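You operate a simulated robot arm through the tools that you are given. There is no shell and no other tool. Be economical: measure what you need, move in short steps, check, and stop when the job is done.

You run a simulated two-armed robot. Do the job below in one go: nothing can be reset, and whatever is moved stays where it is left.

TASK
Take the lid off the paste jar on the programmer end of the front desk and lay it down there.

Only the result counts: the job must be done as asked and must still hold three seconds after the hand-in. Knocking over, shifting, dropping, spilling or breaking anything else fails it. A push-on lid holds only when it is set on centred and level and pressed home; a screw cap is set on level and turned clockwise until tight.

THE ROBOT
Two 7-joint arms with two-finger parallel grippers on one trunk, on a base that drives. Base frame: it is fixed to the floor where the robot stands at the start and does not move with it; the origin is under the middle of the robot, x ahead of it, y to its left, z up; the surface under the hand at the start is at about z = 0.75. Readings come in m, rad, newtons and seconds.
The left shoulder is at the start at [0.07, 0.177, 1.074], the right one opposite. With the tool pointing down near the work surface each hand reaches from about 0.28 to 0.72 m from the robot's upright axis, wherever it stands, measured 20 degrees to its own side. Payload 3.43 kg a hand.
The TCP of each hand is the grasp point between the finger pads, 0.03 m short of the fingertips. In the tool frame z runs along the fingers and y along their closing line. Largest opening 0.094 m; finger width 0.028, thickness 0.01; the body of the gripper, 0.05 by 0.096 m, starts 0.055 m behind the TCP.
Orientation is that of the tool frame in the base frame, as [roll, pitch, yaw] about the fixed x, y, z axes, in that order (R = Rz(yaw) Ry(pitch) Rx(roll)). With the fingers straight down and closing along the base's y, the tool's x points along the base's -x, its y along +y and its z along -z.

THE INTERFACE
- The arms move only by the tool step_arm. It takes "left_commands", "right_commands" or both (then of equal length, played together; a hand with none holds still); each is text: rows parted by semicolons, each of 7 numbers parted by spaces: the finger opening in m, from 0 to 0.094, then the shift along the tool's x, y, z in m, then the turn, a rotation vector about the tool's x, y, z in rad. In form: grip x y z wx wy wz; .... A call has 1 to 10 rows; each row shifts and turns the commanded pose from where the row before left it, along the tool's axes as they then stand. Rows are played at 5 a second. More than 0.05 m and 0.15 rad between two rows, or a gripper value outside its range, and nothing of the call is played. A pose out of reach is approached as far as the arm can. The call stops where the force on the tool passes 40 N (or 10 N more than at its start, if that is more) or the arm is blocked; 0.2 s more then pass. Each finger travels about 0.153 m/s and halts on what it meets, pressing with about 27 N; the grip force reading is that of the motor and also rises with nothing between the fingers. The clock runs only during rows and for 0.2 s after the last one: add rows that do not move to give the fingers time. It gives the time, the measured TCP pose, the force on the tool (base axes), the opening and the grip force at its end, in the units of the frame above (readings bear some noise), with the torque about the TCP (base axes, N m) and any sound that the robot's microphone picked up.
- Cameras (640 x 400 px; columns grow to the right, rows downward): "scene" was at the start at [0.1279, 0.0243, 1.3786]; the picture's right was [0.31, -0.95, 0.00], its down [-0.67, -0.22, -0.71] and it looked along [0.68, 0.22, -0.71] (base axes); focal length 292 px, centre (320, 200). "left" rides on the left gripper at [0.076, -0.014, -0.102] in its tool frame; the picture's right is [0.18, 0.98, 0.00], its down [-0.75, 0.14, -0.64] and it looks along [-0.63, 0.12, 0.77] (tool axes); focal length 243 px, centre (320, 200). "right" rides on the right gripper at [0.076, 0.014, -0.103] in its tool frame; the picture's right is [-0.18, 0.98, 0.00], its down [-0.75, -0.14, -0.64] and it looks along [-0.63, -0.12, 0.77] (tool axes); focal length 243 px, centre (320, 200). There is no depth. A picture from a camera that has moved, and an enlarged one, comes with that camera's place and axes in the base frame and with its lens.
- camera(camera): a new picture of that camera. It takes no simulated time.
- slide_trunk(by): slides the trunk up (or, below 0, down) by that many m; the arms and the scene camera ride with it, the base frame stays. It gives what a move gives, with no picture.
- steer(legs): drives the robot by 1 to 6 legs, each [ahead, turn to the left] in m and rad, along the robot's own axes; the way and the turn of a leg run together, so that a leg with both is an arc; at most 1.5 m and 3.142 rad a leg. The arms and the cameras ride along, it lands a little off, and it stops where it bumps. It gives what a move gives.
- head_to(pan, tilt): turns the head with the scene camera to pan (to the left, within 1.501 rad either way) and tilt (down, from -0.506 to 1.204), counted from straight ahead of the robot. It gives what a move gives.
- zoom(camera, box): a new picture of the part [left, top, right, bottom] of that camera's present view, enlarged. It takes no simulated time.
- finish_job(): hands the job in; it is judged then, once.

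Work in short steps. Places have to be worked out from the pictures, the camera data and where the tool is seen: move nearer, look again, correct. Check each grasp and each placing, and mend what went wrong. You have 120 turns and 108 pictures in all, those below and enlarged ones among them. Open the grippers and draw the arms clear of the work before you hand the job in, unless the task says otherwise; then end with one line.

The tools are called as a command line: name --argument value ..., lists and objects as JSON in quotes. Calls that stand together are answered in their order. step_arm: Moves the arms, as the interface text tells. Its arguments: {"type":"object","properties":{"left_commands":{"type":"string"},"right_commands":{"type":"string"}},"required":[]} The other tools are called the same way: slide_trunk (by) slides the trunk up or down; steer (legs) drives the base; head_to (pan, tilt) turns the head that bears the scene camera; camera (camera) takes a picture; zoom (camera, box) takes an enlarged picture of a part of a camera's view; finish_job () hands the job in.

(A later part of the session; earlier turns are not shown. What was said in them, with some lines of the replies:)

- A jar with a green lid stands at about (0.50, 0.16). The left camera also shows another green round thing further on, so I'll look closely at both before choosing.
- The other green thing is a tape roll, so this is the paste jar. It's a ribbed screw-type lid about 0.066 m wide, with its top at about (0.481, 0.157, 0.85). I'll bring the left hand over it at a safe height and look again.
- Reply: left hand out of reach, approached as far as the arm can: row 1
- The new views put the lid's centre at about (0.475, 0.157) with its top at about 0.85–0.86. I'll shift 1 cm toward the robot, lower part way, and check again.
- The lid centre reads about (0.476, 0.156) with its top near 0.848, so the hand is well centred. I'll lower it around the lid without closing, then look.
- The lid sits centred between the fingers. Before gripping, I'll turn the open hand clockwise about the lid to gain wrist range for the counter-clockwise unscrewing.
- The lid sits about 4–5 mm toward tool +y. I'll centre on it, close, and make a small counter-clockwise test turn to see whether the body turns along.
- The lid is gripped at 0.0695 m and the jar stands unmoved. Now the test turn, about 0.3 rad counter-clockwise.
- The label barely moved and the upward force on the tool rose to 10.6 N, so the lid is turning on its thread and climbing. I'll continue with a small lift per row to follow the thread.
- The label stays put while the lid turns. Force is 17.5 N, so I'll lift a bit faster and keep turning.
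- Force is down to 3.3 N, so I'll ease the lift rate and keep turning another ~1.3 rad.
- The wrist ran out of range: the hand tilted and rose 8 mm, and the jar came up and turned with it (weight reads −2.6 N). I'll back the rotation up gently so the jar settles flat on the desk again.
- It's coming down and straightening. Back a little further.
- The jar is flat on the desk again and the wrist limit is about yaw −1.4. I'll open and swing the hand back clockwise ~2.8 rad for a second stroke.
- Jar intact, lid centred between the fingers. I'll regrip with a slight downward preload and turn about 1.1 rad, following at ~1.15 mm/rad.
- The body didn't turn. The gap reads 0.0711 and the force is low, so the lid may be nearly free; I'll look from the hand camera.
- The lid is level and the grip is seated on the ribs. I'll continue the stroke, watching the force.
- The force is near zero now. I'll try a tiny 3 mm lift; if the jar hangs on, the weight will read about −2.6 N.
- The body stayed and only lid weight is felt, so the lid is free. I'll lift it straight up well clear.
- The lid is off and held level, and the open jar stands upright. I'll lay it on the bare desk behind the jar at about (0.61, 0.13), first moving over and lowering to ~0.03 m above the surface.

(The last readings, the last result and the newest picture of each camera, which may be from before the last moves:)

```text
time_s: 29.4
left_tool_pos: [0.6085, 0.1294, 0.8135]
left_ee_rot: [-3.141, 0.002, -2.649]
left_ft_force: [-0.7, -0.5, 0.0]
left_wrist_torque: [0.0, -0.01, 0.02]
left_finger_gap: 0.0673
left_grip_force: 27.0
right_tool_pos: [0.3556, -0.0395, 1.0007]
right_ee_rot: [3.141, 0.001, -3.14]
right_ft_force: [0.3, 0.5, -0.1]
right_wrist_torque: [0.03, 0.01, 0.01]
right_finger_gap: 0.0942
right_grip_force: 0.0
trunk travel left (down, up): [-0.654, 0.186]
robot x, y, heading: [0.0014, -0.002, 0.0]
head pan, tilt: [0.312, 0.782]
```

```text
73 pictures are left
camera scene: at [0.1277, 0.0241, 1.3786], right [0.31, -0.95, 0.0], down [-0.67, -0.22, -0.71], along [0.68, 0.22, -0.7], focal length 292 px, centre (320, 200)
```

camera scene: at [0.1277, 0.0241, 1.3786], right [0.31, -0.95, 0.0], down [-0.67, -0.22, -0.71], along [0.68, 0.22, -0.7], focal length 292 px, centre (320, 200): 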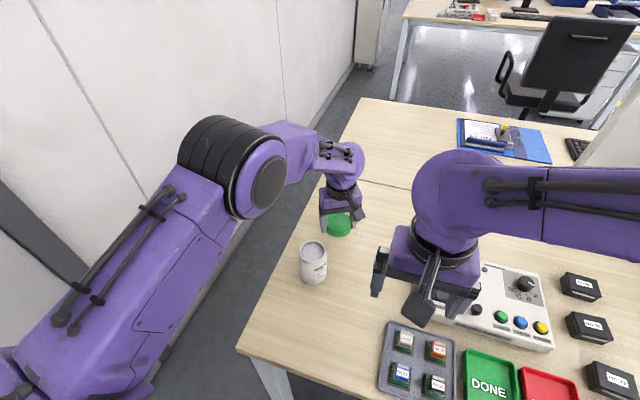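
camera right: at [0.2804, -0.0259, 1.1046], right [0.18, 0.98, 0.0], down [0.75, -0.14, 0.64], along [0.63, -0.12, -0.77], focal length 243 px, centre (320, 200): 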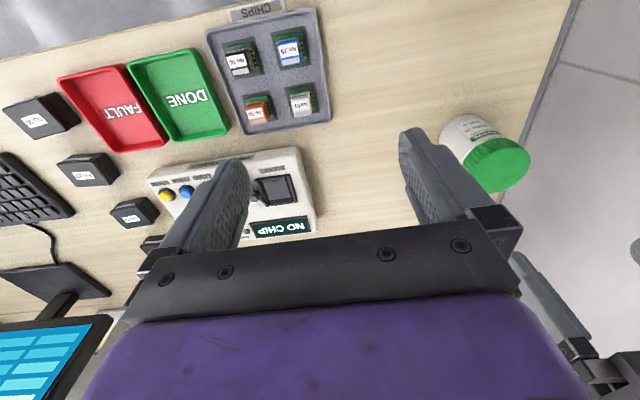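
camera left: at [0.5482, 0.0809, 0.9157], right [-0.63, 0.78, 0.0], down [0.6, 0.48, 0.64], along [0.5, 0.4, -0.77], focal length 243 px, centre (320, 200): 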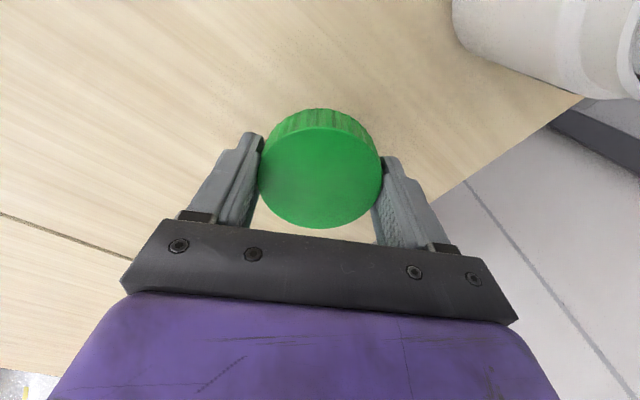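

The spot is clear. I'll lower to just above the surface, then in small steps until contact.

step_arm --left_commands "0.06 0 0 0.015 0 0 0;0.06 0 0 0.008 0 0 0;0.06 0 0 0.004 0 0 0;0.06 0 0 0 0 0 0"

step_arm --left_commands "0.06 0 0 0.0015 0 0 0;0.06 0 0 0.0015 0 0 0;0.06 0 0 0 0 0 0"

zoom --camera "scene" --box '[280, 170, 400, 280]'

```text
time_s: 30.4
left_tool_pos: [0.6103, 0.1292, 0.7848]
left_ee_rot: [3.141, 0.001, -2.65]
left_ft_force: [-0.1, -0.6, 0.2]
left_wrist_torque: [-0.01, 0.01, 0.02]
left_finger_gap: 0.0672
left_grip_force: 27.2
right_tool_pos: [0.3564, -0.0405, 1.0017]
right_ee_rot: [-3.139, 0.0, -3.14]
right_ft_force: [-0.5, -0.9, 0.2]
right_wrist_torque: [0.04, 0.01, 0.0]
right_finger_gap: 0.0942
right_grip_force: 0.1
trunk travel left (down, up): [-0.654, 0.186]
robot x, y, heading: [-0.0013, 0.003, -0.002]
head pan, tilt: [0.312, 0.782]
```

```text
time_s: 31.2
left_tool_pos: [0.6102, 0.1295, 0.7828]
left_ee_rot: [3.141, 0.001, -2.65]
left_ft_force: [0.1, 0.1, 0.2]
left_wrist_torque: [-0.01, 0.03, -0.03]
left_finger_gap: 0.0674
left_grip_force: 27.8
right_tool_pos: [0.3561, -0.0403, 1.0011]
right_ee_rot: [-3.14, 0.0, -3.139]
right_ft_force: [0.3, -1.0, -0.5]
right_wrist_torque: [0.0, 0.01, -0.02]
right_finger_gap: 0.0941
right_grip_force: 0.1
trunk travel left (down, up): [-0.654, 0.186]
robot x, y, heading: [-0.0008, 0.0021, -0.005]
head pan, tilt: [0.312, 0.782]
```

```text
3.64 times, centred on (340, 225) of scene
camera zoom: at [0.128, 0.0242, 1.3786], right [0.31, -0.95, 0.0], down [-0.67, -0.22, -0.71], along [0.67, 0.22, -0.71], focal length 1060 px, centre (247, 109)
```

zoom: 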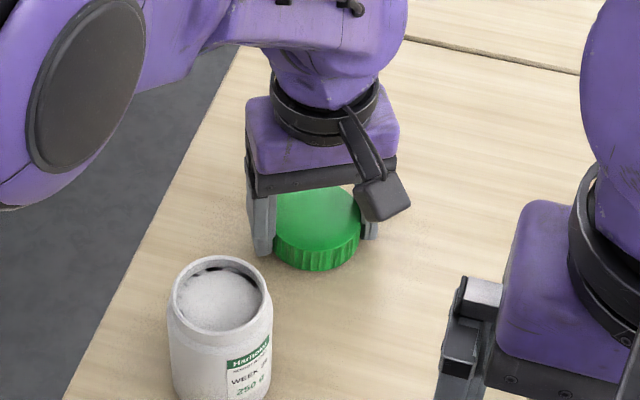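

No contact yet; very close. I'll lower in 1 mm steps.

step_arm --left_commands "0.06 0 0 0.001 0 0 0;0.06 0 0 0.001 0 0 0;0.06 0 0 0 0 0 0"

step_arm --left_commands "0.06 0 0 0.0007 0 0 0;0.06 0 0 0 0 0 0"

```text
time_s: 32.0
left_tool_pos: [0.6099, 0.1287, 0.7802]
left_ee_rot: [-3.141, 0.0, -2.649]
left_ft_force: [0.4, 0.1, -1.2]
left_wrist_torque: [0.0, 0.01, -0.01]
left_finger_gap: 0.0674
left_grip_force: 26.8
right_tool_pos: [0.358, -0.0405, 1.0009]
right_ee_rot: [-3.139, 0.001, -3.14]
right_ft_force: [-1.1, 0.0, -0.4]
right_wrist_torque: [0.01, 0.0, 0.03]
right_finger_gap: 0.0941
right_grip_force: 0.1
trunk travel left (down, up): [-0.654, 0.186]
robot x, y, heading: [0.0014, 0.0023, -0.001]
head pan, tilt: [0.312, 0.782]
```

```text
time_s: 32.6
left_tool_pos: [0.6107, 0.1297, 0.7805]
left_ee_rot: [-3.142, 0.002, -2.649]
left_ft_force: [0.9, 0.5, -0.3]
left_wrist_torque: [-0.01, 0.0, -0.02]
left_finger_gap: 0.0672
left_grip_force: 27.1
right_tool_pos: [0.356, -0.0408, 1.0004]
right_ee_rot: [-3.141, 0.001, -3.139]
right_ft_force: [0.0, -0.1, -0.3]
right_wrist_torque: [0.0, 0.0, -0.03]
right_finger_gap: 0.0941
right_grip_force: 0.0
trunk travel left (down, up): [-0.654, 0.186]
robot x, y, heading: [-0.0014, -0.0015, 0.001]
head pan, tilt: [0.312, 0.782]
```

Still no contact; I'll continue down slowly.

step_arm --left_commands "0.06 0 0 0.0008 0 0 0;0.06 0 0 0 0 0 0"

step_arm --left_commands "0.06 0 0 0.0008 0 0 0;0.06 0 0 0 0 0 0"

zoom --camera "scene" --box '[310, 200, 370, 240]'

```text
time_s: 33.2
left_tool_pos: [0.6107, 0.1297, 0.7808]
left_ee_rot: [3.141, 0.002, -2.65]
left_ft_force: [0.2, 0.7, 5.5]
left_wrist_torque: [0.15, 0.13, -0.05]
left_finger_gap: 0.067
left_grip_force: 27.0
right_tool_pos: [0.3563, -0.0423, 1.0023]
right_ee_rot: [-3.141, 0.001, -3.141]
right_ft_force: [-0.3, 0.1, 1.2]
right_wrist_torque: [-0.03, 0.0, 0.0]
right_finger_gap: 0.0943
right_grip_force: 0.1
trunk travel left (down, up): [-0.654, 0.186]
robot x, y, heading: [0.0006, -0.0011, 0.0]
head pan, tilt: [0.312, 0.782]
```

```text
time_s: 33.8
left_tool_pos: [0.6104, 0.1303, 0.779]
left_ee_rot: [3.14, 0.002, -2.648]
left_ft_force: [1.4, -0.4, 13.0]
left_wrist_torque: [0.38, 0.37, -0.02]
left_finger_gap: 0.0671
left_grip_force: 27.1
right_tool_pos: [0.3553, -0.0405, 1.0016]
right_ee_rot: [-3.141, 0.002, -3.141]
right_ft_force: [-0.1, 0.2, -0.7]
right_wrist_torque: [0.03, -0.04, 0.0]
right_finger_gap: 0.0941
right_grip_force: 0.0
trunk travel left (down, up): [-0.654, 0.186]
robot x, y, heading: [0.0008, -0.0017, -0.006]
head pan, tilt: [0.312, 0.782]
```

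```text
10.00 times, centred on (340, 220) of scene
camera zoom: at [0.1262, 0.0238, 1.3789], right [0.31, -0.95, 0.0], down [-0.67, -0.22, -0.71], along [0.68, 0.22, -0.7], focal length 2916 px, centre (120, 0)
```

zoom: 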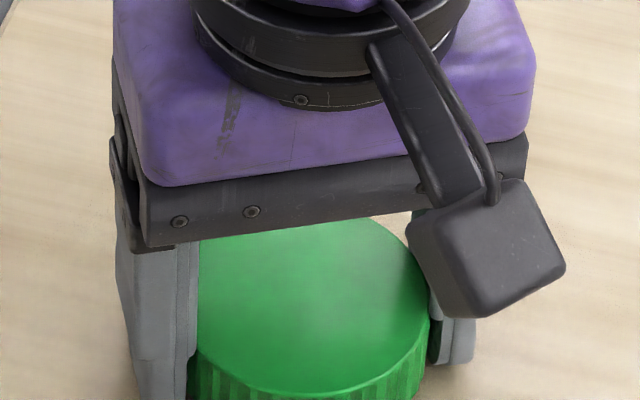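

Contact at 13 N: the lid rests on the desk. I'll ease up slightly, open slowly, then rise straight up.

step_arm --left_commands "0.06 0 0 -0.0005 0 0 0;0.075 0 0 0 0 0 0;0.094 0 0 0 0 0 0;0.094 0 0 0 0 0 0;0.094 0 0 -0.02 0 0 0;0.094 0 0 -0.04 0 0 0;0.094 0 0 -0.045 0 0 0;0.094 0 0 -0.045 0 0 0;0.094 0 0 -0.045 0 0 0;0.094 0 0 0 0 0 0"

camera --camera "scene"

zoom --camera "scene" --box '[280, 190, 400, 290]'

```text
time_s: 36.0
left_tool_pos: [0.6104, 0.1302, 0.9771]
left_ee_rot: [3.141, 0.0, -2.647]
left_ft_force: [0.5, 0.3, -0.1]
left_wrist_torque: [-0.03, -0.01, 0.06]
left_finger_gap: 0.0942
left_grip_force: 0.1
right_tool_pos: [0.3567, -0.041, 1.0018]
right_ee_rot: [-3.141, 0.0, -3.14]
right_ft_force: [-0.5, -0.1, 0.0]
right_wrist_torque: [-0.01, -0.02, 0.0]
right_finger_gap: 0.0939
right_grip_force: 0.1
trunk travel left (down, up): [-0.654, 0.186]
robot x, y, heading: [-0.0021, -0.0024, 0.001]
head pan, tilt: [0.312, 0.782]
```

```text
70 pictures are left
camera scene: at [0.1289, 0.0244, 1.3785], right [0.31, -0.95, 0.0], down [-0.67, -0.22, -0.71], along [0.67, 0.22, -0.71], focal length 292 px, centre (320, 200)
```

scene: 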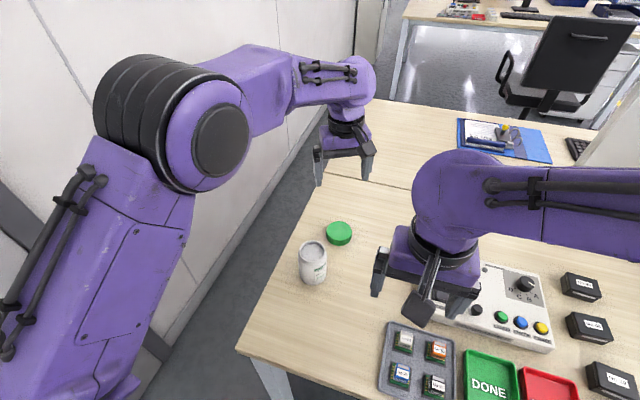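

```text
4.00 times, centred on (340, 240) of scene
camera zoom: at [0.1289, 0.0244, 1.3785], right [0.31, -0.95, 0.0], down [-0.67, -0.22, -0.71], along [0.67, 0.22, -0.71], focal length 1166 px, centre (240, 40)
```

zoom: 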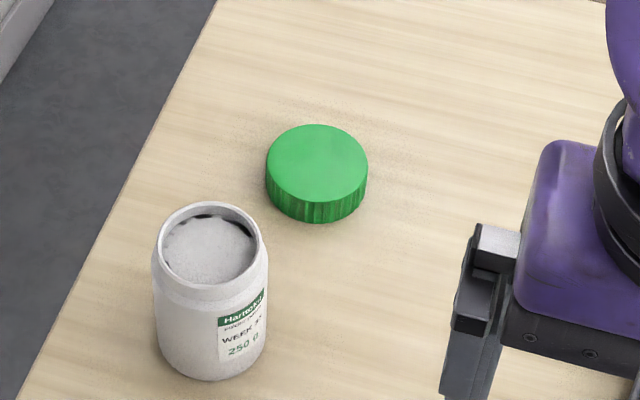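

The lid lies flat on the desk, the jar stands upright and open, and the arms are clear with both grippers open. Handing in.

finish_job

```text
The job is handed in.
```

I unscrewed the paste jar's lid and laid it flat on the front desk just behind the jar. The jar stands upright and open. At one point the jar lifted about 8 mm and turned with the lid when the wrist ran out of range, but I set it back down upright and nothing else was touched.
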